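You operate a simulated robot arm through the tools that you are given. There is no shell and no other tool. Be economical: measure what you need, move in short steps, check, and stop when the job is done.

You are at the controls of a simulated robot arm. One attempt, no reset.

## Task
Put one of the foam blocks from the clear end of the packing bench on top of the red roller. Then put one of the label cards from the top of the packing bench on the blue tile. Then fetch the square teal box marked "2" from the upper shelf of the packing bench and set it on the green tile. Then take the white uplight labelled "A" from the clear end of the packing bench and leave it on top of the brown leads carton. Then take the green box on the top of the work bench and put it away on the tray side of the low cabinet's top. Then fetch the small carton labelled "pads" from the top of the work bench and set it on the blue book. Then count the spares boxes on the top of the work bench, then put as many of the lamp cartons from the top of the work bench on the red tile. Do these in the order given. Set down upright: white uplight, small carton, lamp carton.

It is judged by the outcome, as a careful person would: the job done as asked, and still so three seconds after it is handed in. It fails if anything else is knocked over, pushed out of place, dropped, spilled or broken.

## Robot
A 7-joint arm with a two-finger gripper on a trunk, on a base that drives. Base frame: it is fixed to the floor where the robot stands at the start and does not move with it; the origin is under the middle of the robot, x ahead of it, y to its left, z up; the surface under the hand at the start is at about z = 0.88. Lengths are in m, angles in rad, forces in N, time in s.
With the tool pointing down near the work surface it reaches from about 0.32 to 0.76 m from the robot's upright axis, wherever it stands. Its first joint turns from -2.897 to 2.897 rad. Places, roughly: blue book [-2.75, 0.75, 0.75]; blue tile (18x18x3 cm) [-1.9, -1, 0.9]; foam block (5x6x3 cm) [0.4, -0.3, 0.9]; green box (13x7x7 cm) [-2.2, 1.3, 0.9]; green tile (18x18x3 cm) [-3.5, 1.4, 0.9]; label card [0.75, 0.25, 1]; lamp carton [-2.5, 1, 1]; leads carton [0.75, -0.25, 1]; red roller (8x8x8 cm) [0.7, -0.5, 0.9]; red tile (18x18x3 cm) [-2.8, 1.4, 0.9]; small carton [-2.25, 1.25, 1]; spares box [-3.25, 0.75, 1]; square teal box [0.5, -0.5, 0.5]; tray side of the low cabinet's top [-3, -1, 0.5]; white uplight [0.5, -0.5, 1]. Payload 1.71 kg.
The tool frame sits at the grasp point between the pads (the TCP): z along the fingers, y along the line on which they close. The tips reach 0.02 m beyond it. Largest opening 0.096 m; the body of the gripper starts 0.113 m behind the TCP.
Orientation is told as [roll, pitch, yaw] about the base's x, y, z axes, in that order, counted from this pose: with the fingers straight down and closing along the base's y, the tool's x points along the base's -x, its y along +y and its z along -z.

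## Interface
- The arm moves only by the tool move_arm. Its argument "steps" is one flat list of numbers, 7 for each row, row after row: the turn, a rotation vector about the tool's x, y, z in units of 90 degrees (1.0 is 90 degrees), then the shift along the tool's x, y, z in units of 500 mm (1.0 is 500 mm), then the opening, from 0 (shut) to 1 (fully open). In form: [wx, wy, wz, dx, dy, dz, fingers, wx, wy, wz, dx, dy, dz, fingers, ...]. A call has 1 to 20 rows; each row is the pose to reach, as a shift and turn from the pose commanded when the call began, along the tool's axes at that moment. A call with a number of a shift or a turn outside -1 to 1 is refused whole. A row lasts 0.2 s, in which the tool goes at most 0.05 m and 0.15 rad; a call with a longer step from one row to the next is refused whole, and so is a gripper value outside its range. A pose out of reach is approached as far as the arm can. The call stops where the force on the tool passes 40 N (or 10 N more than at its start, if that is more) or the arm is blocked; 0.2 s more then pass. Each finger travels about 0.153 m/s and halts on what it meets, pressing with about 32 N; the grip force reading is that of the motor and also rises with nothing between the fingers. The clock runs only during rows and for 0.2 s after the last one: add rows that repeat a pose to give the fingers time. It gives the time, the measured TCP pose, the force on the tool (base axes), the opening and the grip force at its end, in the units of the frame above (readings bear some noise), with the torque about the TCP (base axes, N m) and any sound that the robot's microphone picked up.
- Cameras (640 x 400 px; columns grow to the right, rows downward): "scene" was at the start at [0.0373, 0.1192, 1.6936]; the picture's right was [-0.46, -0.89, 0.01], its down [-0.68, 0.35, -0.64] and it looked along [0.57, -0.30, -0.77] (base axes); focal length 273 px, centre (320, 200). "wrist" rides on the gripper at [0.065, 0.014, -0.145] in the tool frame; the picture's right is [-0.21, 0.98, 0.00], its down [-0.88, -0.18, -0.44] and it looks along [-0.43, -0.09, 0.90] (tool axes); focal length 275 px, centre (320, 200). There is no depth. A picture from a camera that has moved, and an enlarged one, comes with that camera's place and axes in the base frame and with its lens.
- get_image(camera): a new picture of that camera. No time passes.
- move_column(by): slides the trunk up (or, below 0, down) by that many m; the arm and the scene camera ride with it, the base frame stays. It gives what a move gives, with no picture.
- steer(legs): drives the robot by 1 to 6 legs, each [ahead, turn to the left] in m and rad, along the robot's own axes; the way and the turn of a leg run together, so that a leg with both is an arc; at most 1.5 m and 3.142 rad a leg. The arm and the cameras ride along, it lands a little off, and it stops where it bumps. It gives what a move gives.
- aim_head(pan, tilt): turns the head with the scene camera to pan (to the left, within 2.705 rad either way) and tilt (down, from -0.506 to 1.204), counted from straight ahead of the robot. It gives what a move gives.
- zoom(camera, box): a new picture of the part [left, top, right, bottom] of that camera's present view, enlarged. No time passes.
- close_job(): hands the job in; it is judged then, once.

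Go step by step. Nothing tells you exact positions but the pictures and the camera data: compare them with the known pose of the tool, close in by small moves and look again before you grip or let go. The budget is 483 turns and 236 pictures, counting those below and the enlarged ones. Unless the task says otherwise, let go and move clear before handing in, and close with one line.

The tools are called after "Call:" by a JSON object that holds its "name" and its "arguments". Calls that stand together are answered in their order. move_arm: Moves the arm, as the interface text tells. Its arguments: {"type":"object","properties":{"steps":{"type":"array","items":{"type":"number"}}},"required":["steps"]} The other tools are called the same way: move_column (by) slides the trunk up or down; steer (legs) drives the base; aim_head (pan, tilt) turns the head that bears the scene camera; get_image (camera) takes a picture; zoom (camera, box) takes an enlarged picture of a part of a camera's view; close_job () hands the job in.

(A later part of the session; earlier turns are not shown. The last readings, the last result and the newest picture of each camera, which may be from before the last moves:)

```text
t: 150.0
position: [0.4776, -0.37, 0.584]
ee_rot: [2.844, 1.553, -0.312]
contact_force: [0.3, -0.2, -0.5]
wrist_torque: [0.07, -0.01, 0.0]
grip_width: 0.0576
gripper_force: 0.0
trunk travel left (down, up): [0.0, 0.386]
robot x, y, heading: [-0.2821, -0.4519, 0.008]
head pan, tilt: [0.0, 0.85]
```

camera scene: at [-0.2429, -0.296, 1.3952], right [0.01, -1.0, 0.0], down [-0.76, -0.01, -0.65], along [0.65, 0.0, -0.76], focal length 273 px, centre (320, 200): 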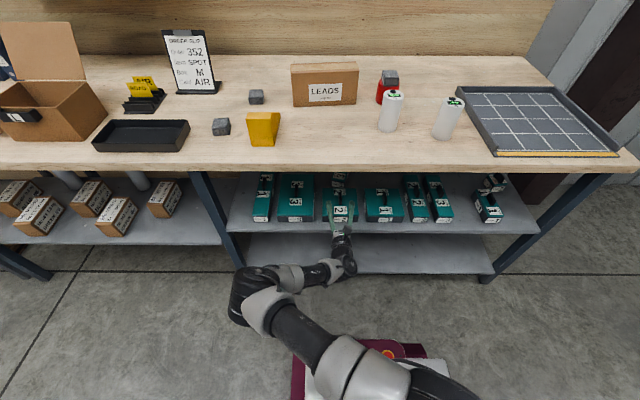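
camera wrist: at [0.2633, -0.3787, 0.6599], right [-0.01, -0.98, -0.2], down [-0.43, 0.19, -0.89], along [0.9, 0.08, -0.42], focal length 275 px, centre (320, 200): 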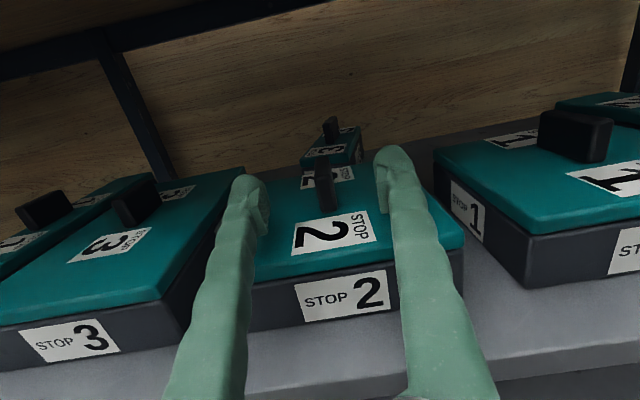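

Call:
{"name": "move_arm", "arguments": {"steps": [0, 0, 0, 0, 0, 0, 0.3, 0, 0, 0, 0, 0, 0, 0, 0, 0, 0, 0, 0, 0, 0, 0, 0, 0, 0, 0, 0, 0]}}

Call:
{"name": "zoom", "arguments": {"camera": "wrist", "box": [220, 110, 420, 260]}}

```text
t: 151.0
position: [0.4789, -0.369, 0.5861]
ee_rot: [2.895, 1.554, -0.262]
contact_force: [-0.2, -0.5, 0.8]
wrist_torque: [0.11, 0.08, -0.03]
grip_width: 0.0108
gripper_force: 32.4
trunk travel left (down, up): [0.0, 0.386]
robot x, y, heading: [-0.282, -0.4496, 0.003]
head pan, tilt: [0.0, 0.85]
```

```text
2.67 times, centred on (320, 185) of wrist
camera zoom: at [0.3319, -0.3806, 0.6498], right [-0.01, -0.98, -0.2], down [-0.43, 0.19, -0.89], along [0.9, 0.08, -0.42], focal length 734 px, centre (320, 240)
```

zoom: 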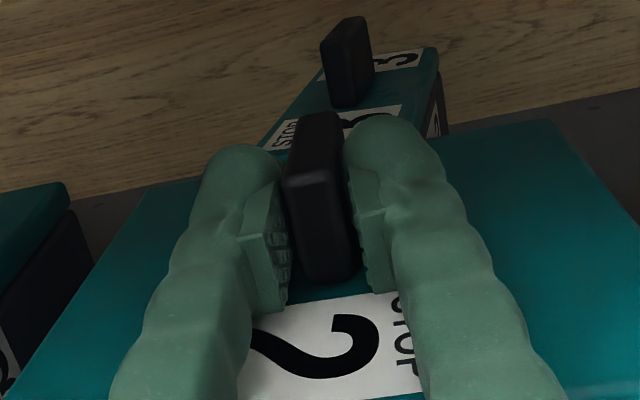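

Handle held (10.8 mm). Lifting 4 cm, checking, then pulling out.

Call:
{"name": "move_arm", "arguments": {"steps": [0, 0, 0, 0.02, 0, 0, 0, 0, 0, 0, 0.05, 0, 0, 0, 0, 0, 0, 0.08, 0, 0, 0, 0, 0, 0, 0.08, 0, 0, 0]}}

Call:
{"name": "get_image", "arguments": {"camera": "wrist"}}

```text
t: 152.0
position: [0.4776, -0.37, 0.6268]
ee_rot: [2.895, 1.554, -0.261]
contact_force: [-0.4, -0.5, -4.9]
wrist_torque: [0.02, 0.15, -0.02]
grip_width: 0.0111
gripper_force: 32.4
trunk travel left (down, up): [0.0, 0.386]
robot x, y, heading: [-0.2826, -0.4509, 0.007]
head pan, tilt: [0.0, 0.85]
```

```text
168 pictures are left
camera wrist: at [0.3311, -0.3813, 0.69], right [-0.01, -0.98, -0.2], down [-0.43, 0.19, -0.89], along [0.9, 0.08, -0.42], focal length 275 px, centre (320, 200)
```

wrist: 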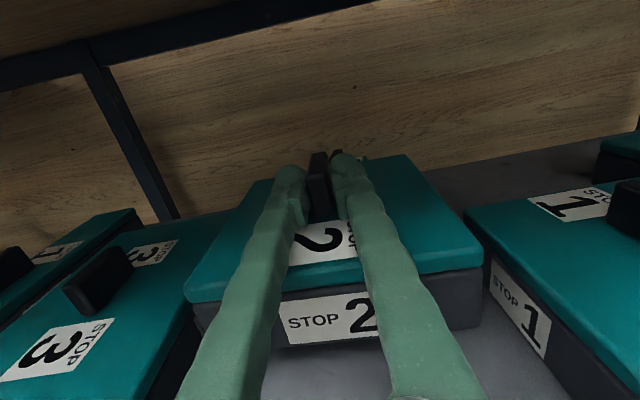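

Call:
{"name": "move_arm", "arguments": {"steps": [0, 0, 0, 0.04, 0, 0, 0, 0, 0, 0, 0.06, 0, -0.03, 0, 0, 0, 0, 0.06, 0, -0.1, 0, 0, 0, 0, 0.06, 0, -0.18, 0, 0, 0, 0, 0.06, 0, -0.26, 0, 0, 0, 0, 0.06, 0, -0.34, 0, 0, 0, 0, 0.06, 0, -0.42, 0, 0, 0, 0, 0.06, 0, -0.42, 0]}}

Call:
{"name": "steer", "arguments": {"legs": [[-0.4, 0]]}}

Call:
{"name": "move_column", "arguments": {"by": 0.3}}

Call:
{"name": "get_image", "arguments": {"camera": "scene"}}

```text
t: 153.8
position: [0.2668, -0.3669, 0.6526]
ee_rot: [2.893, 1.552, -0.266]
contact_force: [-0.2, 0.1, -5.3]
wrist_torque: [0.01, 0.09, 0.04]
grip_width: 0.0111
gripper_force: 32.1
trunk travel left (down, up): [0.0, 0.386]
robot x, y, heading: [-0.285, -0.4552, 0.011]
head pan, tilt: [0.0, 0.85]
```

```text
t: 156.4
position: [-0.1331, -0.369, 0.6544]
ee_rot: [2.883, 1.551, -0.274]
contact_force: [-0.1, 1.2, -5.0]
wrist_torque: [0.0, 0.06, 0.02]
grip_width: 0.0108
gripper_force: 32.2
trunk travel left (down, up): [0.0, 0.386]
robot x, y, heading: [-0.6828, -0.4546, 0.005]
head pan, tilt: [0.0, 0.85]
```

```text
t: 159.4
position: [-0.1429, -0.3691, 0.9623]
ee_rot: [2.987, 1.538, -0.17]
contact_force: [-0.8, -0.5, -5.2]
wrist_torque: [-0.02, 0.09, 0.02]
grip_width: 0.0107
gripper_force: 31.9
trunk travel left (down, up): [-0.3, 0.086]
robot x, y, heading: [-0.6855, -0.4541, 0.005]
head pan, tilt: [0.0, 0.85]
```

```text
167 pictures are left
camera scene: at [-0.638, -0.2987, 1.6942], right [0.01, -1.0, 0.0], down [-0.76, -0.01, -0.65], along [0.65, 0.0, -0.76], focal length 273 px, centre (320, 200)
```

scene: 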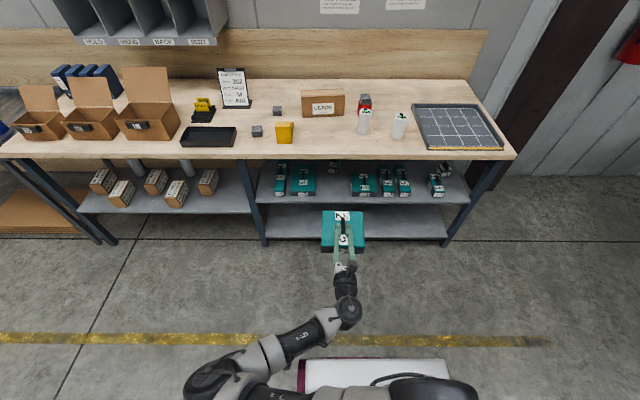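

Box 2 is out. The green tile is on the work bench's far side, so I'll raise the load and drive round by the y>1.5 side.

Call:
{"name": "move_arm", "arguments": {"steps": [0, 0, 0, 0.06, 0, 0, 0, 0, 0, 0, 0.12, 0, 0, 0, 0, 0, 0, 0.18, 0, 0, 0, 0, 0, 0, 0.18, 0, 0, 0]}}

Call:
{"name": "steer", "arguments": {"legs": [[0, 1.566], [1.3, 0], [1.25, 0], [0, 1.571]]}}

Call:
{"name": "aim_head", "arguments": {"pan": 0.3, "tilt": 0.5}}

Call:
{"name": "get_image", "arguments": {"camera": "scene"}}

```text
t: 160.4
position: [-0.1445, -0.3706, 1.0519]
ee_rot: [2.989, 1.537, -0.168]
contact_force: [-0.7, -0.2, -4.7]
wrist_torque: [0.02, 0.12, 0.0]
grip_width: 0.0109
gripper_force: 32.2
trunk travel left (down, up): [-0.3, 0.086]
robot x, y, heading: [-0.6876, -0.4537, 0.008]
head pan, tilt: [0.0, 0.85]
```

```text
t: 182.8
position: [-1.21, 2.0275, 1.0522]
ee_rot: [2.992, 1.537, 2.947]
contact_force: [-0.1, -0.1, -4.6]
wrist_torque: [-0.01, -0.11, 0.0]
grip_width: 0.0109
gripper_force: 31.6
trunk travel left (down, up): [-0.3, 0.086]
robot x, y, heading: [-0.6688, 2.0953, 3.119]
head pan, tilt: [0.0, 0.85]
```

```text
t: 183.6
position: [-1.1948, 2.0269, 1.0597]
ee_rot: [3.03, 1.521, 2.981]
contact_force: [0.4, 0.0, -4.3]
wrist_torque: [-0.02, -0.12, 0.0]
grip_width: 0.0111
gripper_force: 31.8
trunk travel left (down, up): [-0.3, 0.086]
robot x, y, heading: [-0.6689, 2.1009, 3.121]
head pan, tilt: [0.3, 0.499]
```

```text
166 pictures are left
camera scene: at [-0.7302, 1.9178, 1.7238], right [-0.27, 0.96, -0.01], down [0.48, 0.13, -0.87], along [-0.84, -0.24, -0.49], focal length 273 px, centre (320, 200)
```

scene: 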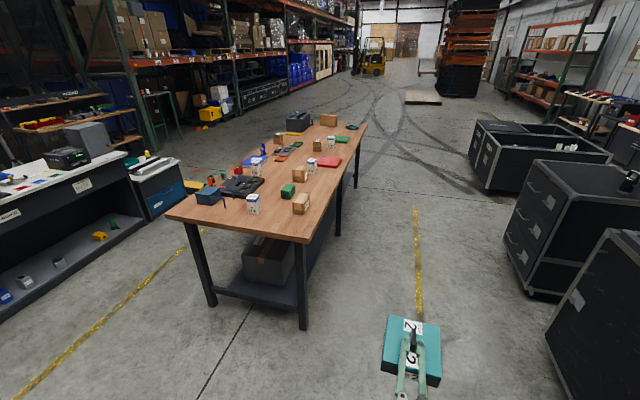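

Clear corridor ahead. Driving to stand beside the green tile and face the bench.

Call:
{"name": "steer", "arguments": {"legs": [[1.4, 0.02], [1.4, 0], [0, 1.571]]}}

Call:
{"name": "aim_head", "arguments": {"pan": 0, "tilt": 0.8}}

Call:
{"name": "get_image", "arguments": {"camera": "scene"}}

Call:
{"name": "get_image", "arguments": {"camera": "wrist"}}

```text
t: 202.5
position: [-3.3731, 1.5977, 1.0596]
ee_rot: [3.034, 1.522, -1.721]
contact_force: [0.2, -0.3, -5.5]
wrist_torque: [0.09, -0.03, -0.02]
grip_width: 0.0108
gripper_force: 32.5
trunk travel left (down, up): [-0.3, 0.086]
robot x, y, heading: [-3.4514, 2.1258, -1.591]
head pan, tilt: [0.3, 0.499]
```

```text
t: 203.3
position: [-3.3659, 1.6107, 1.069]
ee_rot: [-3.021, 1.501, -1.477]
contact_force: [-0.1, -0.2, -4.2]
wrist_torque: [0.14, -0.02, 0.04]
grip_width: 0.011
gripper_force: 32.3
trunk travel left (down, up): [-0.3, 0.086]
robot x, y, heading: [-3.4514, 2.1245, -1.588]
head pan, tilt: [0.0, 0.799]
```

```text
165 pictures are left
camera scene: at [-3.2962, 2.0714, 1.6981], right [-1.0, 0.02, 0.0], down [0.01, 0.73, -0.69], along [-0.01, -0.69, -0.73], focal length 273 px, centre (320, 200)
```

scene: 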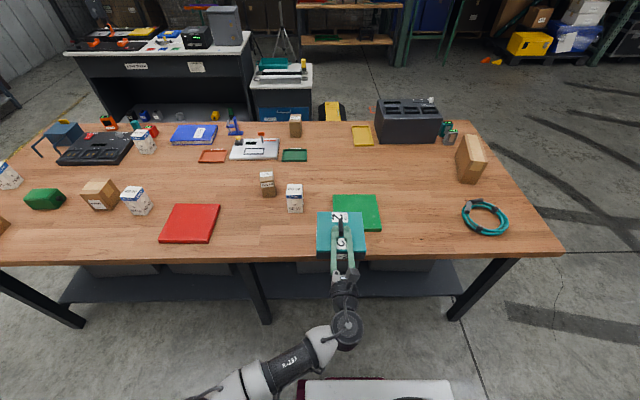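

```text
164 pictures are left
camera wrist: at [-3.3753, 1.7602, 1.1251], right [-0.98, 0.01, -0.21], down [0.2, 0.38, -0.9], along [0.07, -0.93, -0.37], focal length 275 px, centre (320, 200)
```

wrist: 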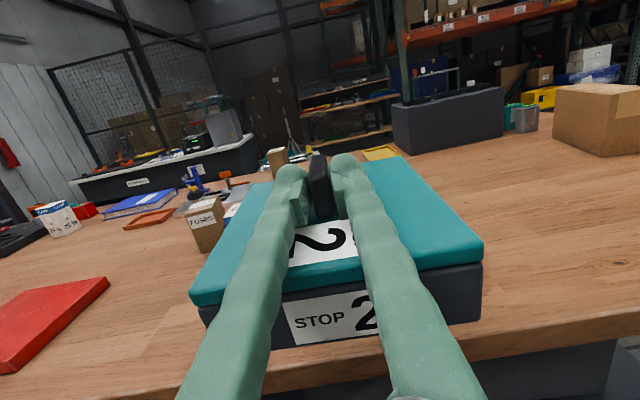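

The green tile is just beyond the held box. Zooming to measure it.

Call:
{"name": "zoom", "arguments": {"camera": "scene", "box": [300, 170, 420, 260]}}

```text
4.44 times, centred on (360, 215) of scene
camera zoom: at [-3.2962, 2.0714, 1.6981], right [-1.0, 0.02, 0.0], down [0.01, 0.73, -0.69], along [-0.01, -0.69, -0.73], focal length 1214 px, centre (142, 133)
```

zoom: 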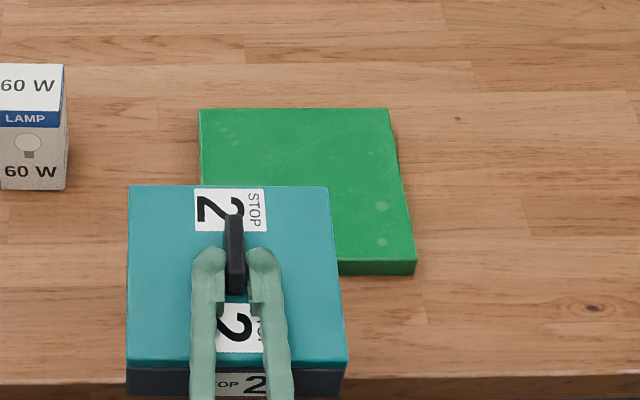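

Tile centre (-3.451,1.351), top z≈0.87; box 2's centre is about 2.8 cm ahead of the TCP. I'll level the hand, shift 8.5 cm right, then drive in 0.2 m.

Call:
{"name": "move_arm", "arguments": {"steps": [0, -0.02, 0, 0, 0.06, 0, 0, 0, -0.04, 0, 0, 0.12, 0, 0, 0, -0.04, 0, 0, 0.17, 0, 0, 0, -0.04, 0, 0, 0.17, 0, 0]}}

Call:
{"name": "steer", "arguments": {"legs": [[0.2, 0.017]]}}

Call:
{"name": "get_image", "arguments": {"camera": "wrist"}}

Call:
{"name": "zoom", "arguments": {"camera": "scene", "box": [280, 200, 440, 320]}}

```text
t: 204.3
position: [-3.4549, 1.6014, 1.056]
ee_rot: [1.762, 1.568, -2.987]
contact_force: [0.2, -0.1, -5.8]
wrist_torque: [0.1, -0.02, 0.01]
grip_width: 0.0109
gripper_force: 31.7
out of reach, approached as far as the arm can: row 1, 2, 3, 4
trunk travel left (down, up): [-0.3, 0.086]
robot x, y, heading: [-3.4477, 2.1206, -1.591]
head pan, tilt: [0.0, 0.799]
```

```text
t: 206.0
position: [-3.4479, 1.4032, 1.0567]
ee_rot: [2.311, 1.567, -2.421]
contact_force: [0.5, 1.8, -5.4]
wrist_torque: [0.12, 0.0, 0.02]
grip_width: 0.0111
gripper_force: 31.6
trunk travel left (down, up): [-0.3, 0.086]
robot x, y, heading: [-3.4494, 1.9234, -1.574]
head pan, tilt: [0.0, 0.799]
```

```text
162 pictures are left
camera wrist: at [-3.4591, 1.5489, 1.1225], right [-0.98, 0.02, -0.2], down [0.19, 0.44, -0.88], along [0.07, -0.9, -0.43], focal length 275 px, centre (320, 200)
```

wrist: 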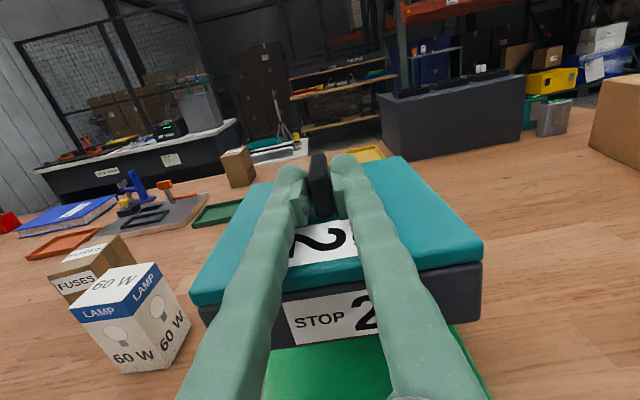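

```text
3.33 times, centred on (360, 260) of scene
camera zoom: at [-3.2974, 1.8771, 1.6981], right [-1.0, 0.0, 0.0], down [0.0, 0.73, -0.69], along [0.0, -0.69, -0.73], focal length 910 px, centre (187, 0)
```

zoom: 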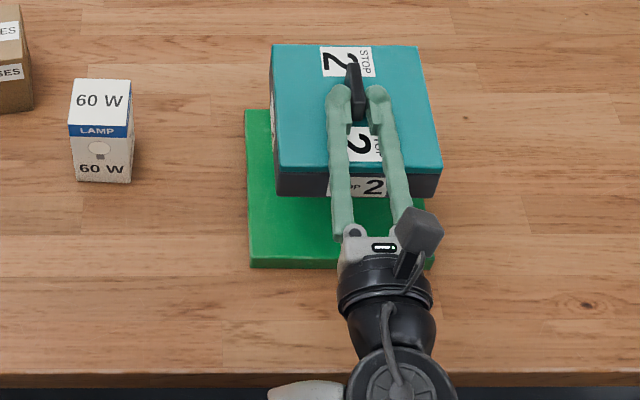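

Lowering the box toward the tile.

Call:
{"name": "move_arm", "arguments": {"steps": [0, 0, 0, -0.06, 0, 0.02, 0, 0, 0, 0, -0.12, 0, 0.036, 0, 0, 0, 0, -0.17, 0, 0.036, 0, 0, 0, 0, -0.2, 0, 0.036, 0, 0, 0, 0, -0.2, 0, 0.036, 0]}}

Call:
{"name": "zoom", "arguments": {"camera": "scene", "box": [280, 200, 440, 320]}}

Call:
{"name": "get_image", "arguments": {"camera": "wrist"}}

```text
t: 207.2
position: [-3.4493, 1.3978, 0.9649]
ee_rot: [2.929, 1.556, -1.804]
contact_force: [-0.5, 0.3, -6.0]
wrist_torque: [0.11, 0.0, 0.02]
grip_width: 0.0112
gripper_force: 32.4
trunk travel left (down, up): [-0.3, 0.086]
robot x, y, heading: [-3.4548, 1.9271, -1.571]
head pan, tilt: [0.0, 0.799]
```

```text
3.33 times, centred on (360, 260) of scene
camera zoom: at [-3.2976, 1.8745, 1.6981], right [-1.0, 0.0, 0.0], down [0.0, 0.73, -0.69], along [0.0, -0.69, -0.73], focal length 910 px, centre (187, 0)
```

zoom: 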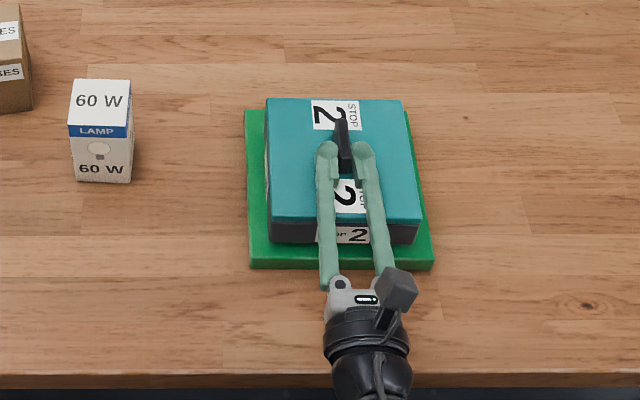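

```text
159 pictures are left
camera wrist: at [-3.4596, 1.5447, 1.0279], right [-0.98, 0.02, -0.2], down [0.19, 0.43, -0.88], along [0.07, -0.9, -0.42], focal length 275 px, centre (320, 200)
```

wrist: 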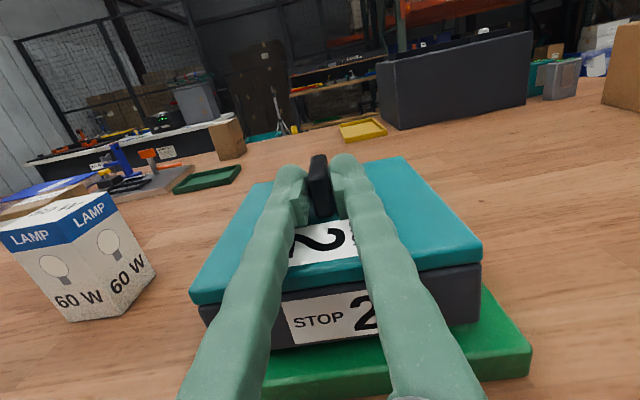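

Call:
{"name": "move_arm", "arguments": {"steps": [0, 0, 0, -0.01, 0, 0.026, 0, 0, 0, 0, -0.026, 0, 0.026, 0, 0, 0, 0, -0.036, 0, 0.026, 0, 0, 0, 0, -0.036, 0, 0.026, 0]}}

```text
t: 208.2
position: [-3.4499, 1.3855, 0.9507]
ee_rot: [3.017, 1.543, -1.713]
contact_force: [-4.0, -7.0, 29.0]
wrist_torque: [-0.46, 0.01, -0.06]
grip_width: 0.0116
gripper_force: 32.3
trunk travel left (down, up): [-0.3, 0.086]
robot x, y, heading: [-3.4502, 1.9246, -1.573]
head pan, tilt: [0.0, 0.799]
```

Contact. Easing up a few mm to relieve pressure, then checking.

Call:
{"name": "move_arm", "arguments": {"steps": [0, 0, 0, 0.012, 0, 0, 0, 0, 0, 0, 0.012, 0, 0, 0]}}

Call:
{"name": "zoom", "arguments": {"camera": "scene", "box": [280, 200, 440, 320]}}

Call:
{"name": "get_image", "arguments": {"camera": "wrist"}}

```text
t: 208.8
position: [-3.4482, 1.3847, 0.9511]
ee_rot: [2.827, 1.559, -1.905]
contact_force: [-0.6, 1.3, -1.4]
wrist_torque: [-0.19, -0.05, 0.0]
grip_width: 0.011
gripper_force: 31.7
trunk travel left (down, up): [-0.3, 0.086]
robot x, y, heading: [-3.4523, 1.924, -1.574]
head pan, tilt: [0.0, 0.799]
```

```text
3.33 times, centred on (360, 260) of scene
camera zoom: at [-3.2977, 1.8752, 1.6979], right [-1.0, 0.0, 0.0], down [0.0, 0.73, -0.69], along [0.0, -0.69, -0.73], focal length 910 px, centre (187, 0)
```

zoom: 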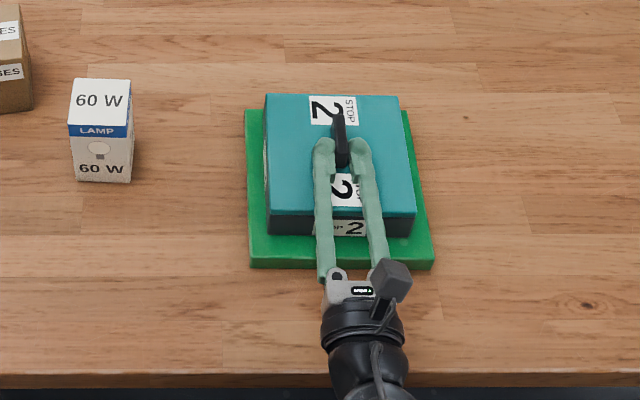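

```text
157 pictures are left
camera wrist: at [-3.46, 1.5312, 1.0152], right [-0.98, 0.02, -0.2], down [0.19, 0.43, -0.88], along [0.07, -0.9, -0.43], focal length 275 px, centre (320, 200)
```

wrist: 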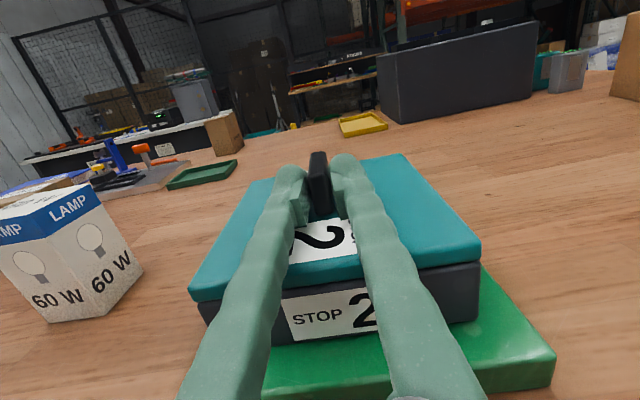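

The box sits on the tile. Opening and withdrawing straight back.

Call:
{"name": "move_arm", "arguments": {"steps": [0, 0, 0, 0, 0, 0, 0.3, 0, 0, 0, 0, 0, 0, 0.5, 0, 0, 0, 0.01, 0, -0.04, 0.5, 0, 0, 0, 0.02, 0, -0.12, 0.5, 0, 0, 0, 0.04, 0, -0.2, 0.5, 0, 0, 0, 0.08, 0, -0.26, 0.5, 0, 0, 0, 0.12, 0, -0.26, 0.5]}}

Call:
{"name": "get_image", "arguments": {"camera": "scene"}}

```text
t: 210.2
position: [-3.4594, 1.4389, 1.0237]
ee_rot: [-2.719, 1.317, -1.177]
contact_force: [0.4, 0.3, -0.2]
wrist_torque: [-0.03, -0.02, 0.02]
grip_width: 0.048
gripper_force: 0.0
out of reach, approached as far as the arm can: row 6
trunk travel left (down, up): [-0.3, 0.086]
robot x, y, heading: [-3.4546, 1.9259, -1.574]
head pan, tilt: [0.0, 0.799]
stopped in row 6: the arm was blocked; the commanded pose is now the measured one
```

```text
156 pictures are left
camera scene: at [-3.2981, 1.8745, 1.6981], right [-1.0, 0.0, 0.0], down [0.0, 0.73, -0.68], along [0.0, -0.68, -0.73], focal length 273 px, centre (320, 200)
```

scene: 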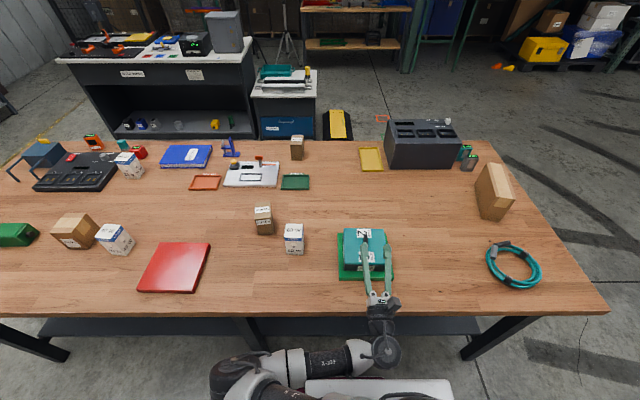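

Box 2 stays on the green tile. Backing out and returning the hand to pointing down.

Call:
{"name": "steer", "arguments": {"legs": [[-0.25, 0]]}}

Call:
{"name": "move_arm", "arguments": {"steps": [0, -0.09, 0, 0, 0, 0, 0.5, 0, -0.18, 0, 0, 0, 0, 0.5, 0, -0.27, 0, 0, 0, 0, 0.5, 0, -0.36, 0, 0, 0, 0, 0.5, 0, -0.45, 0, 0, 0, 0, 0.5, 0, -0.54, 0, 0, 0, 0, 0.5, 0, -0.63, 0, 0, 0, 0, 0.5, 0, -0.72, 0, 0, 0, 0, 0.5, 0, -0.81, 0, 0, 0, 0, 0.5, 0, -0.9, 0, 0, 0, 0, 0.5, 0, -0.99, 0, 0, 0, 0, 0.5, 0, -0.99, 0, 0, 0, 0, 0.5]}}

```text
t: 212.1
position: [-3.4588, 1.7067, 1.0197]
ee_rot: [-2.786, 1.354, -1.244]
contact_force: [0.4, 0.0, -0.2]
wrist_torque: [-0.04, -0.02, 0.02]
grip_width: 0.0482
gripper_force: 0.0
trunk travel left (down, up): [-0.3, 0.086]
robot x, y, heading: [-3.454, 2.1746, -1.573]
head pan, tilt: [0.0, 0.799]
```

```text
t: 214.7
position: [-3.4579, 1.6896, 1.0133]
ee_rot: [-0.075, 0.202, 1.535]
contact_force: [-0.2, 0.5, -0.1]
wrist_torque: [0.0, 0.0, -0.02]
grip_width: 0.048
gripper_force: 0.0
out of reach, approached as far as the arm can: row 2, 3, 4, 5, 6, 7
trunk travel left (down, up): [-0.3, 0.086]
robot x, y, heading: [-3.449, 2.1725, -1.576]
head pan, tilt: [0.0, 0.799]
```

Call:
{"name": "move_arm", "arguments": {"steps": [-0.024, -0.065, 0, 0, 0, -0.02, 0.5, -0.048, -0.129, 0, 0, 0, -0.04, 0.5, -0.048, -0.129, 0, 0, 0, -0.06, 0.5]}}

Call:
{"name": "move_arm", "arguments": {"steps": [0, 0, 0.09, 0, 0, 0, 0.6, 0, 0, 0.18, 0, 0, 0, 1, 0, 0, 0.27, 0, 0, 0, 1, 0, 0, 0.36, 0, 0, 0, 1, 0, 0, 0.45, 0, 0, 0, 1, 0, 0, 0.54, 0, 0, 0, 1, 0, 0, 0.63, 0, 0, 0, 1, 0, 0, 0.72, 0, 0, 0, 1, 0, 0, 0.81, 0, 0, 0, 1, 0, 0, 0.9, 0, 0, 0, 1, 0, 0, 0.99, 0, 0, 0, 1, 0, 0, 1, 0, 0, 0, 1]}}

Call:
{"name": "aim_head", "arguments": {"pan": 0.3, "tilt": 0.7}}

Call:
{"name": "get_image", "arguments": {"camera": "scene"}}

```text
t: 215.5
position: [-3.4596, 1.6961, 1.0414]
ee_rot: [0.001, -0.001, 1.541]
contact_force: [-0.8, 0.0, 0.0]
wrist_torque: [-0.01, 0.0, -0.04]
grip_width: 0.048
gripper_force: 0.0
trunk travel left (down, up): [-0.3, 0.086]
robot x, y, heading: [-3.4496, 2.1742, -1.572]
head pan, tilt: [0.0, 0.799]
```

```text
t: 218.1
position: [-3.4598, 1.695, 1.0411]
ee_rot: [0.002, 0.0, -0.03]
contact_force: [0.4, 0.3, -0.6]
wrist_torque: [0.01, 0.0, 0.02]
grip_width: 0.0959
gripper_force: 0.1
trunk travel left (down, up): [-0.3, 0.086]
robot x, y, heading: [-3.452, 2.1747, -1.573]
head pan, tilt: [0.0, 0.799]
```

```text
t: 218.9
position: [-3.4606, 1.6953, 1.0408]
ee_rot: [0.003, 0.0, -0.03]
contact_force: [0.4, 0.4, 0.0]
wrist_torque: [0.02, -0.02, -0.01]
grip_width: 0.0959
gripper_force: 0.1
trunk travel left (down, up): [-0.3, 0.086]
robot x, y, heading: [-3.4512, 2.1704, -1.576]
head pan, tilt: [0.3, 0.7]
```

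```text
155 pictures are left
camera scene: at [-3.2719, 2.123, 1.7063], right [-0.96, -0.29, 0.0], down [-0.19, 0.63, -0.75], along [0.22, -0.72, -0.66], focal length 273 px, centre (320, 200)
```

scene: 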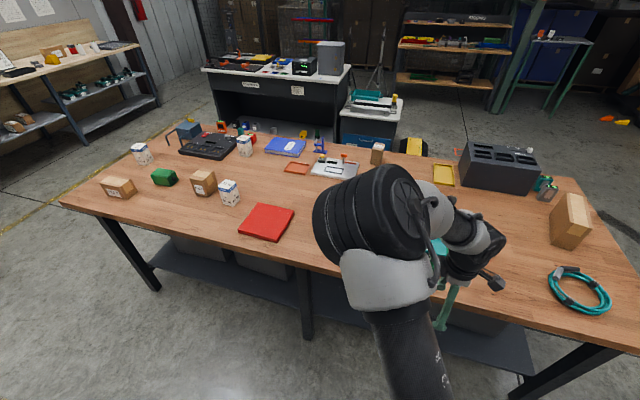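

Now returning to the packing bench's clear end for uplight A.

Call:
{"name": "steer", "arguments": {"legs": [[0, 1.576], [1.4, 0], [1.4, 0], [0, -1.571], [1.3, 0], [1.29, 0]]}}

Call:
{"name": "steer", "arguments": {"legs": [[0, 1.571], [0.3, 0]]}}

Call:
{"name": "aim_head", "arguments": {"pan": -0.1, "tilt": 0.75}}

Call:
{"name": "get_image", "arguments": {"camera": "scene"}}

```text
t: 255.6
position: [-0.6266, -0.9091, 1.04]
ee_rot: [0.001, 0.002, -0.01]
contact_force: [0.3, -0.3, -0.1]
wrist_torque: [0.02, -0.06, -0.02]
grip_width: 0.096
gripper_force: 0.1
trunk travel left (down, up): [-0.3, 0.086]
robot x, y, heading: [-0.6277, -0.4332, -1.555]
head pan, tilt: [0.3, 0.7]
```

```text
t: 262.4
position: [0.1389, -0.4191, 1.0473]
ee_rot: [-0.01, -0.002, 1.567]
contact_force: [0.4, -0.3, -0.6]
wrist_torque: [-0.01, 0.0, 0.0]
grip_width: 0.0961
gripper_force: 0.1
trunk travel left (down, up): [-0.3, 0.086]
robot x, y, heading: [-0.323, -0.422, 0.022]
head pan, tilt: [0.3, 0.7]
```

```text
t: 263.2
position: [0.1227, -0.4197, 1.0521]
ee_rot: [-0.026, -0.004, 1.568]
contact_force: [0.5, -0.3, 0.1]
wrist_torque: [0.01, 0.05, 0.0]
grip_width: 0.0963
gripper_force: 0.0
trunk travel left (down, up): [-0.3, 0.086]
robot x, y, heading: [-0.3213, -0.4193, 0.017]
head pan, tilt: [-0.099, 0.75]
```

```text
154 pictures are left
camera scene: at [-0.2741, -0.2742, 1.702], right [-0.08, -1.0, 0.0], down [-0.69, 0.05, -0.72], along [0.72, -0.06, -0.69], focal length 273 px, centre (320, 200)
```

scene: 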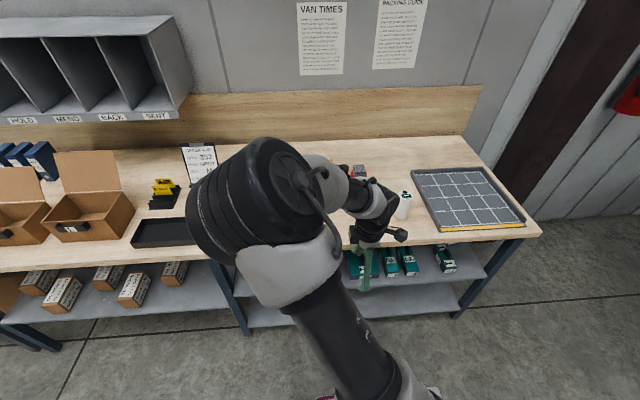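

I'll raise the hand and drive up to the bench.

Call:
{"name": "move_arm", "arguments": {"steps": [-0.017, 0, 0, 0, 0, -0.08, 1, -0.017, 0, 0, 0, 0, -0.16, 1, -0.017, 0, 0, 0, 0, -0.22, 1, -0.017, 0, 0, 0, 0, -0.22, 1]}}

Call:
{"name": "steer", "arguments": {"legs": [[0.28, -0.017]]}}

Call:
{"name": "get_image", "arguments": {"camera": "wrist"}}

Call:
{"name": "get_image", "arguments": {"camera": "scene"}}

```text
t: 264.2
position: [0.1208, -0.4202, 1.1616]
ee_rot: [0.003, -0.005, 1.568]
contact_force: [0.7, -0.2, -0.2]
wrist_torque: [0.02, -0.01, 0.02]
grip_width: 0.0959
gripper_force: 0.0
trunk travel left (down, up): [-0.3, 0.086]
robot x, y, heading: [-0.322, -0.4203, 0.02]
head pan, tilt: [-0.099, 0.75]
```

```text
t: 266.3
position: [0.394, -0.4244, 1.1656]
ee_rot: [-0.007, -0.004, 1.551]
contact_force: [0.6, 0.2, 0.7]
wrist_torque: [-0.02, 0.05, -0.01]
grip_width: 0.0958
gripper_force: 0.0
trunk travel left (down, up): [-0.3, 0.086]
robot x, y, heading: [-0.0467, -0.424, -0.001]
head pan, tilt: [-0.099, 0.75]
```

```text
153 pictures are left
camera wrist: at [0.3781, -0.4896, 1.3112], right [-0.97, 0.23, -0.01], down [0.2, 0.87, 0.45], along [0.11, 0.44, -0.89], focal length 275 px, centre (320, 200)
```

wrist: 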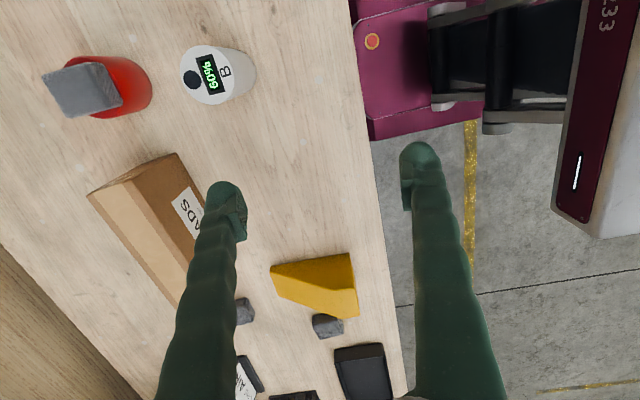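

```text
152 pictures are left
camera scene: at [-0.0129, -0.2719, 1.7026], right [-0.1, -1.0, 0.0], down [-0.68, 0.07, -0.73], along [0.73, -0.07, -0.68], focal length 273 px, centre (320, 200)
```

scene: 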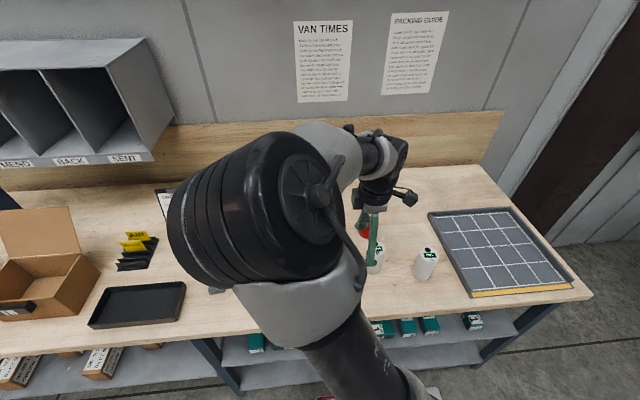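

Call:
{"name": "move_arm", "arguments": {"steps": [0, 0, 0, 0.08, -0.02, 0, 1, 0, 0, 0, 0.16, -0.04, 0, 1, 0, 0, 0, 0.24, -0.06, 0, 1, 0, 0, 0, 0.32, -0.08, 0, 1, 0, 0, 0, 0.4, -0.1, 0, 1, 0, 0, 0, 0.48, -0.124, 0, 1, 0, 0, 0, 0.48, -0.124, 0, 1]}}

Call:
{"name": "get_image", "arguments": {"camera": "wrist"}}

Call:
{"name": "zoom", "arguments": {"camera": "scene", "box": [340, 180, 500, 300]}}

```text
t: 267.9
position: [0.4486, -0.6645, 1.1661]
ee_rot: [-0.01, -0.005, 1.553]
contact_force: [-0.2, 0.2, -0.2]
wrist_torque: [-0.02, 0.03, 0.0]
grip_width: 0.0961
gripper_force: 0.1
trunk travel left (down, up): [-0.3, 0.086]
robot x, y, heading: [-0.0441, -0.4187, 0.006]
head pan, tilt: [-0.099, 0.75]
```

```text
151 pictures are left
camera wrist: at [0.4317, -0.7307, 1.3106], right [-0.97, 0.22, -0.01], down [0.2, 0.87, 0.45], along [0.11, 0.44, -0.89], focal length 275 px, centre (320, 200)
```

wrist: 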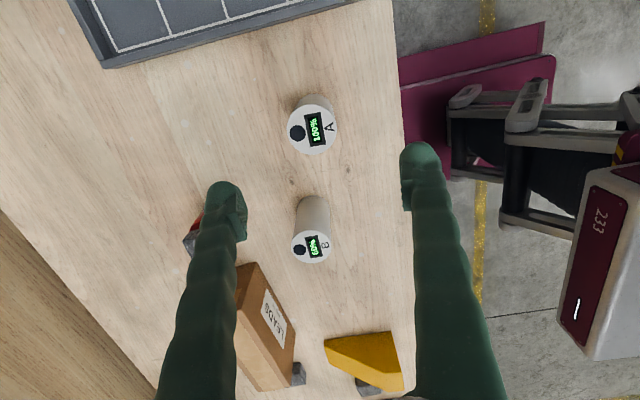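

```text
3.33 times, centred on (420, 240) of scene
camera zoom: at [0.008, -0.2713, 1.702], right [-0.1, -1.0, 0.0], down [-0.69, 0.07, -0.72], along [0.72, -0.07, -0.69], focal length 910 px, centre (-13, 67)
```

zoom: 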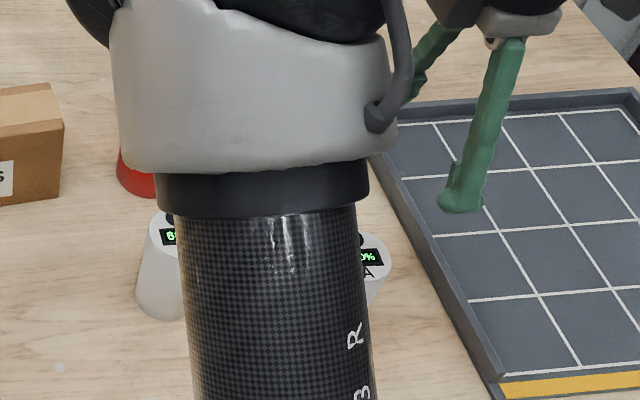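

Uplight A stands at (0.460,-0.663), top z≈0.99, about 5 cm wide. Descending around it.

Call:
{"name": "move_arm", "arguments": {"steps": [0, 0, 0, 0, -0.011, 0.08, 1, 0, 0, 0, 0, -0.022, 0.16, 1, 0, 0, 0, 0, -0.022, 0.24, 1, 0, 0, 0, 0, -0.022, 0.3, 1, 0, 0, 0, 0, -0.022, 0.3, 1]}}

Call:
{"name": "get_image", "arguments": {"camera": "wrist"}}

```text
t: 269.1
position: [0.4609, -0.6665, 1.0179]
ee_rot: [-0.009, -0.005, 1.551]
contact_force: [-0.1, 0.1, 0.3]
wrist_torque: [0.01, -0.01, 0.02]
grip_width: 0.0959
gripper_force: 0.1
trunk travel left (down, up): [-0.3, 0.086]
robot x, y, heading: [-0.0426, -0.4243, 0.002]
head pan, tilt: [-0.099, 0.75]
```

```text
149 pictures are left
camera wrist: at [0.4438, -0.7319, 1.162], right [-0.97, 0.23, -0.01], down [0.2, 0.87, 0.45], along [0.11, 0.44, -0.89], focal length 275 px, centre (320, 200)
```

wrist: 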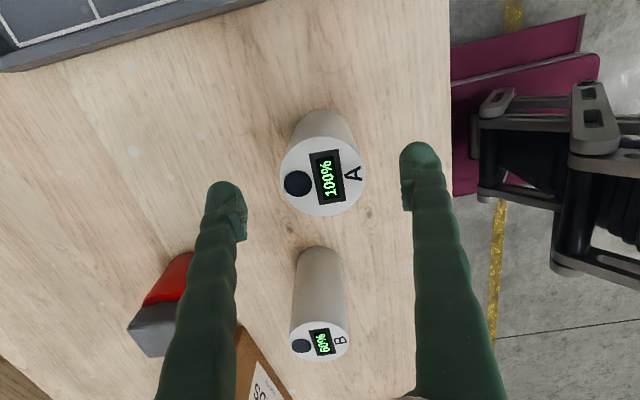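

Call:
{"name": "move_arm", "arguments": {"steps": [0, 0, 0, -0.006, 0.004, 0.06, 1, 0, 0, 0, -0.006, 0.004, 0.12, 1, 0, 0, 0, -0.006, 0.004, 0.15, 1, 0, 0, 0, -0.006, 0.004, 0.15, 1, 0, 0, 0, -0.006, 0.004, 0.15, 0.4, 0, 0, 0, -0.006, 0.004, 0.15, 0.4, 0, 0, 0, -0.006, 0.004, 0.15, 0.4]}}

Call:
{"name": "get_image", "arguments": {"camera": "wrist"}}

```text
t: 270.7
position: [0.4599, -0.6631, 0.9431]
ee_rot: [-0.007, -0.004, 1.55]
contact_force: [0.5, 0.7, -0.6]
wrist_torque: [0.03, 0.01, 0.01]
grip_width: 0.0642
gripper_force: 32.7
trunk travel left (down, up): [-0.3, 0.086]
robot x, y, heading: [-0.0398, -0.4161, 0.001]
head pan, tilt: [-0.099, 0.75]
```

```text
148 pictures are left
camera wrist: at [0.4434, -0.7274, 1.0873], right [-0.97, 0.23, -0.01], down [0.2, 0.87, 0.45], along [0.11, 0.44, -0.89], focal length 275 px, centre (320, 200)
```

wrist: 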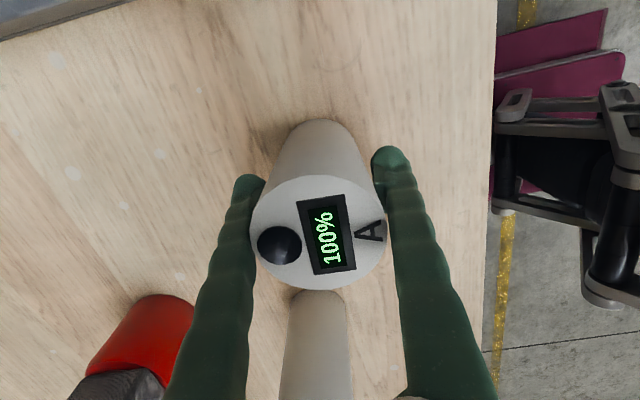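

Uplight gripped (64 mm). Lifting well clear.

Call:
{"name": "move_arm", "arguments": {"steps": [0, 0, 0, 0, 0, -0.03, 0.4, 0, 0, 0, 0, 0, -0.1, 0.4, 0, 0, 0, 0, 0, -0.18, 0.4, 0, 0, 0, 0, 0, -0.26, 0.4, 0, 0, 0, 0, 0, -0.34, 0.4, 0, 0, 0, 0, 0, -0.42, 0.4, 0, 0, 0, 0, 0, -0.46, 0.4, 0, 0, 0, 0, 0, -0.46, 0.4]}}

Call:
{"name": "get_image", "arguments": {"camera": "wrist"}}

Call:
{"name": "aim_head", "arguments": {"pan": 0.2, "tilt": 0.85}}

Call:
{"name": "get_image", "arguments": {"camera": "scene"}}

```text
t: 272.5
position: [0.4579, -0.6623, 1.1722]
ee_rot: [-0.01, -0.004, 1.552]
contact_force: [-0.9, 0.9, -5.3]
wrist_torque: [0.04, 0.03, -0.02]
grip_width: 0.0641
gripper_force: 32.5
trunk travel left (down, up): [-0.3, 0.086]
robot x, y, heading: [-0.0422, -0.4238, 0.001]
head pan, tilt: [-0.099, 0.75]
```

```text
147 pictures are left
camera wrist: at [0.4416, -0.7282, 1.3171], right [-0.97, 0.22, -0.01], down [0.2, 0.87, 0.45], along [0.11, 0.44, -0.89], focal length 275 px, centre (320, 200)
```

wrist: 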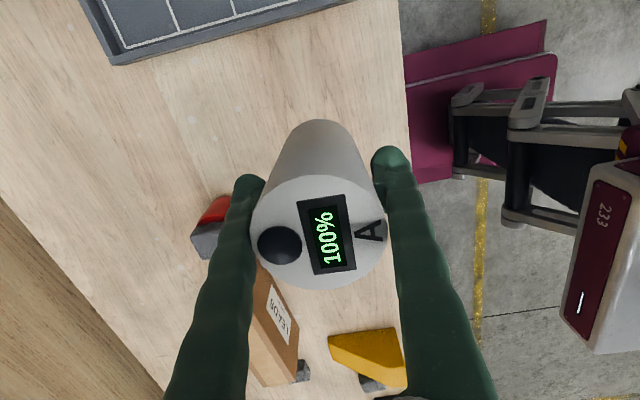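

```text
t: 273.3
position: [0.4587, -0.6622, 1.1733]
ee_rot: [-0.009, -0.005, 1.551]
contact_force: [-0.2, 0.3, -5.1]
wrist_torque: [0.04, 0.02, 0.03]
grip_width: 0.064
gripper_force: 32.4
trunk travel left (down, up): [-0.3, 0.086]
robot x, y, heading: [-0.0403, -0.4188, 0.001]
head pan, tilt: [0.201, 0.85]
```

```text
146 pictures are left
camera scene: at [0.0025, -0.2487, 1.6942], right [0.2, -0.98, 0.0], down [-0.75, -0.15, -0.65], along [0.63, 0.13, -0.76], focal length 273 px, centre (320, 200)
```

scene: 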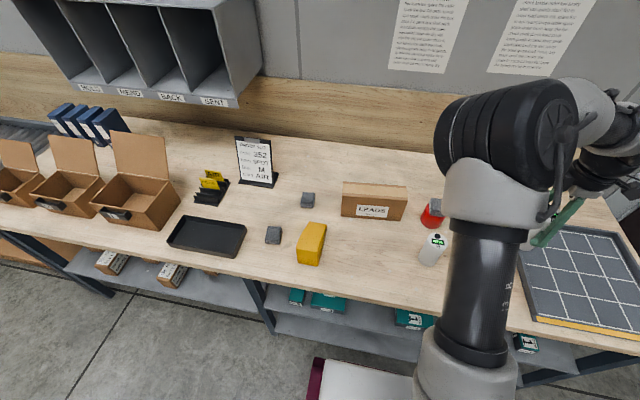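

Call:
{"name": "zoom", "arguments": {"camera": "scene", "box": [320, 160, 460, 250]}}

```text
4.44 times, centred on (390, 205) of scene
camera zoom: at [0.0025, -0.2487, 1.6942], right [0.2, -0.98, 0.0], down [-0.75, -0.15, -0.65], along [0.63, 0.13, -0.76], focal length 1214 px, centre (9, 178)
```

zoom: 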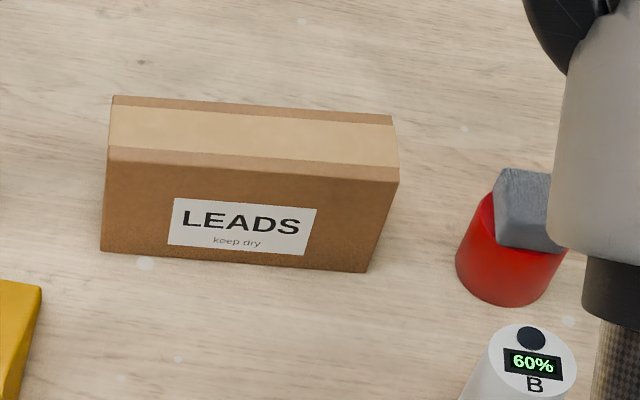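

The leads carton's top centre is (0.658,-0.306), z≈0.998, 6.5 cm deep. I'll raise the trunk and creep in 4 cm for reach, then carry the uplight over it.

Call:
{"name": "move_column", "arguments": {"by": 0.08}}

Call:
{"name": "steer", "arguments": {"legs": [[0.04, 0]]}}

Call:
{"name": "move_arm", "arguments": {"steps": [0, 0, 0, -0.08, -0.035, 0.02, 0.4, 0, 0, 0, -0.16, -0.07, 0.04, 0.4, 0, 0, 0, -0.24, -0.105, 0.06, 0.4, 0, 0, 0, -0.32, -0.14, 0.08, 0.4, 0, 0, 0, -0.4, -0.175, 0.1, 0.4, 0, 0, 0, -0.48, -0.21, 0.12, 0.4, 0, 0, 0, -0.56, -0.245, 0.14, 0.4, 0, 0, 0, -0.64, -0.28, 0.16, 0.4, 0, 0, 0, -0.712, -0.318, 0.16, 0.4, 0, 0, 0, -0.712, -0.318, 0.16, 0.4]}}

Call:
{"name": "get_image", "arguments": {"camera": "wrist"}}

Call:
{"name": "get_image", "arguments": {"camera": "scene"}}

```text
t: 274.4
position: [0.4589, -0.6627, 1.2524]
ee_rot: [-0.008, -0.007, 1.551]
contact_force: [0.8, 0.0, -5.5]
wrist_torque: [0.04, -0.02, -0.03]
grip_width: 0.0639
gripper_force: 31.4
trunk travel left (down, up): [-0.38, 0.006]
robot x, y, heading: [-0.0429, -0.4186, 0.003]
head pan, tilt: [0.201, 0.85]
```

```text
t: 275.3
position: [0.4861, -0.6619, 1.2561]
ee_rot: [-0.02, -0.005, 1.552]
contact_force: [-0.5, 0.2, -4.4]
wrist_torque: [0.03, 0.04, -0.02]
grip_width: 0.0641
gripper_force: 31.7
trunk travel left (down, up): [-0.38, 0.006]
robot x, y, heading: [-0.0062, -0.4183, 0.003]
head pan, tilt: [0.201, 0.85]
```

```text
t: 277.5
position: [0.6571, -0.3089, 1.1822]
ee_rot: [-0.017, -0.006, 1.55]
contact_force: [0.3, -0.2, -5.5]
wrist_torque: [0.03, -0.02, 0.01]
grip_width: 0.064
gripper_force: 32.0
trunk travel left (down, up): [-0.38, 0.006]
robot x, y, heading: [-0.0015, -0.4191, 0.004]
head pan, tilt: [0.201, 0.85]
```

```text
144 pictures are left
camera wrist: at [0.638, -0.3748, 1.3267], right [-0.97, 0.23, -0.02], down [0.19, 0.87, 0.45], along [0.12, 0.44, -0.89], focal length 275 px, centre (320, 200)
```

wrist: 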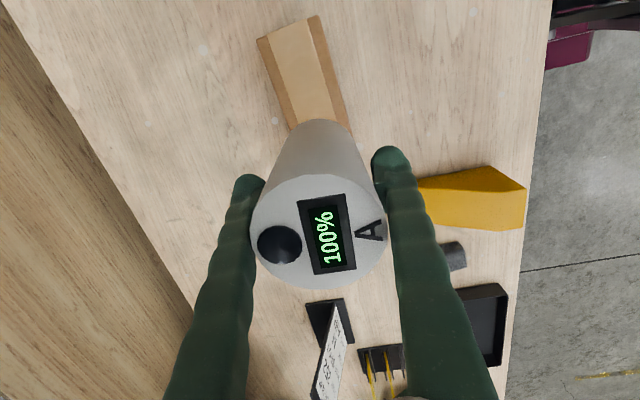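

```text
143 pictures are left
camera scene: at [0.0436, -0.249, 1.7744], right [0.2, -0.98, 0.0], down [-0.75, -0.15, -0.65], along [0.63, 0.13, -0.76], focal length 273 px, centre (320, 200)
```

scene: 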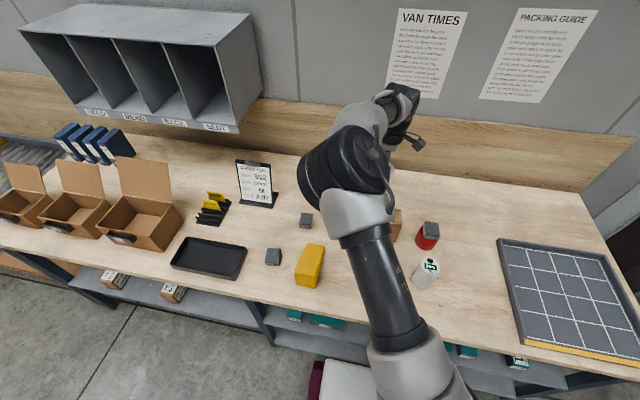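

Carton corners confirm the position. Lowering to just above its top.

Call:
{"name": "move_arm", "arguments": {"steps": [-0.011, 0, 0, 0, -0.002, 0.06, 0.4, -0.011, 0, 0, 0, -0.002, 0.12, 0.4, -0.011, 0, 0, 0, -0.002, 0.18, 0.4, -0.011, 0, 0, 0, -0.002, 0.21, 0.4, -0.011, 0, 0, 0, -0.002, 0.21, 0.4]}}

Call:
{"name": "get_image", "arguments": {"camera": "wrist"}}

Call:
{"name": "zoom", "arguments": {"camera": "scene", "box": [340, 120, 460, 260]}}

```text
t: 278.7
position: [0.6573, -0.3084, 1.0769]
ee_rot: [0.0, -0.007, 1.549]
contact_force: [0.6, -0.5, -6.2]
wrist_torque: [-0.02, 0.02, -0.03]
grip_width: 0.0642
gripper_force: 32.0
trunk travel left (down, up): [-0.38, 0.006]
robot x, y, heading: [-0.0038, -0.4171, 0.002]
head pan, tilt: [0.201, 0.85]
```

```text
142 pictures are left
camera wrist: at [0.6428, -0.3739, 1.2215], right [-0.97, 0.23, 0.0], down [0.2, 0.87, 0.45], along [0.1, 0.44, -0.89], focal length 275 px, centre (320, 200)
```

wrist: 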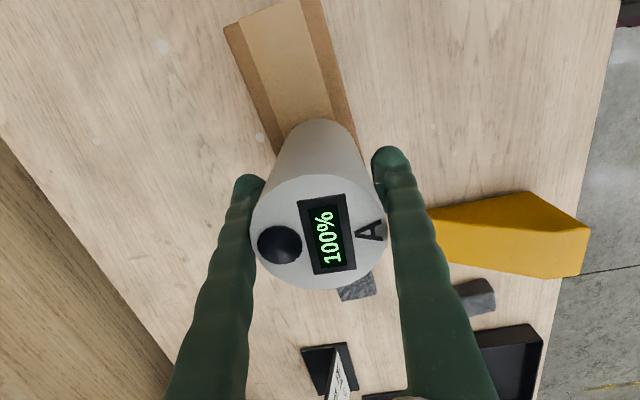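

```text
2.86 times, centred on (400, 190) of scene
camera zoom: at [0.0441, -0.2483, 1.7744], right [0.2, -0.98, 0.0], down [-0.75, -0.15, -0.65], along [0.63, 0.13, -0.76], focal length 780 px, centre (91, 229)
```

zoom: 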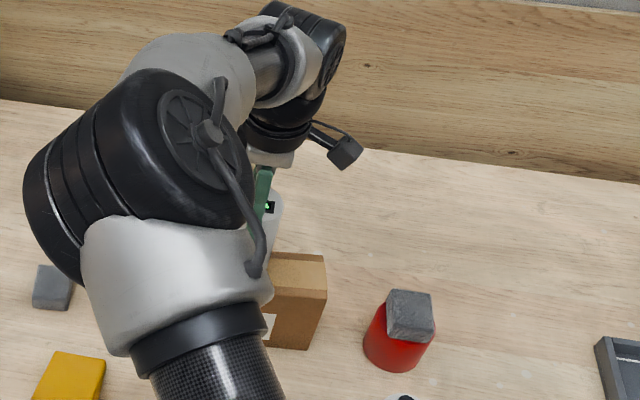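

Call:
{"name": "move_arm", "arguments": {"steps": [0, 0, 0, 0, -0.004, 0.012, 0.4, 0, 0, 0, 0, -0.004, 0.022, 0.4, 0, 0, 0, 0, -0.004, 0.026, 0.4, 0, 0, 0, 0, -0.004, 0.026, 0.4]}}

```text
t: 279.7
position: [0.6596, -0.3082, 1.0639]
ee_rot: [0.001, -0.005, 1.552]
contact_force: [0.7, 0.3, -6.3]
wrist_torque: [-0.01, 0.0, 0.01]
grip_width: 0.0642
gripper_force: 32.1
trunk travel left (down, up): [-0.38, 0.006]
robot x, y, heading: [-0.0009, -0.4191, 0.001]
head pan, tilt: [0.201, 0.85]
```

Call:
{"name": "move_arm", "arguments": {"steps": [0, 0, 0, 0, 0, 0.004, 0.4, 0, 0, 0, 0, 0, 0.008, 0.4, 0, 0, 0, 0, 0, 0.008, 0.4]}}

```text
t: 280.5
position: [0.659, -0.308, 1.0623]
ee_rot: [-0.003, -0.006, 1.551]
contact_force: [1.9, 0.4, 16.0]
wrist_torque: [-0.19, 0.4, 0.03]
grip_width: 0.0639
gripper_force: 32.4
trunk travel left (down, up): [-0.38, 0.006]
robot x, y, heading: [-0.0033, -0.4182, 0.002]
head pan, tilt: [0.201, 0.85]
```

Contact with the carton top. Easing, opening, and rising straight up.

Call:
{"name": "move_arm", "arguments": {"steps": [0, 0, 0, 0, 0, -0.003, 0.4, 0, 0, 0, 0, 0, -0.003, 0.7, 0, 0, 0, 0, 0, -0.003, 0.9, 0, 0, 0, 0, 0, -0.003, 0.9, 0, 0, 0, 0, 0, -0.08, 0.9, 0, 0, 0, 0, 0, -0.17, 0.9, 0, 0, 0, 0, 0, -0.26, 0.9, 0, 0, 0, 0, 0, -0.26, 0.9]}}

Call:
{"name": "get_image", "arguments": {"camera": "wrist"}}

```text
t: 282.3
position: [0.6595, -0.3082, 1.1901]
ee_rot: [-0.001, -0.005, 1.551]
contact_force: [0.3, 0.3, 0.0]
wrist_torque: [-0.02, 0.0, -0.02]
grip_width: 0.0864
gripper_force: 0.0
trunk travel left (down, up): [-0.38, 0.006]
robot x, y, heading: [0.0012, -0.4168, -0.0]
head pan, tilt: [0.201, 0.85]
```

```text
140 pictures are left
camera wrist: at [0.6449, -0.374, 1.3352], right [-0.97, 0.23, 0.0], down [0.2, 0.87, 0.45], along [0.1, 0.44, -0.89], focal length 275 px, centre (320, 200)
```

wrist: 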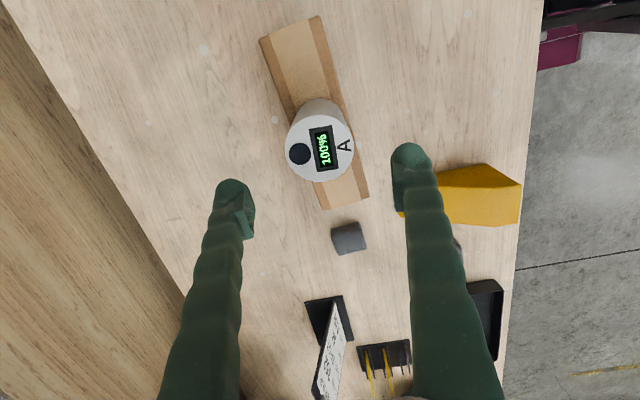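

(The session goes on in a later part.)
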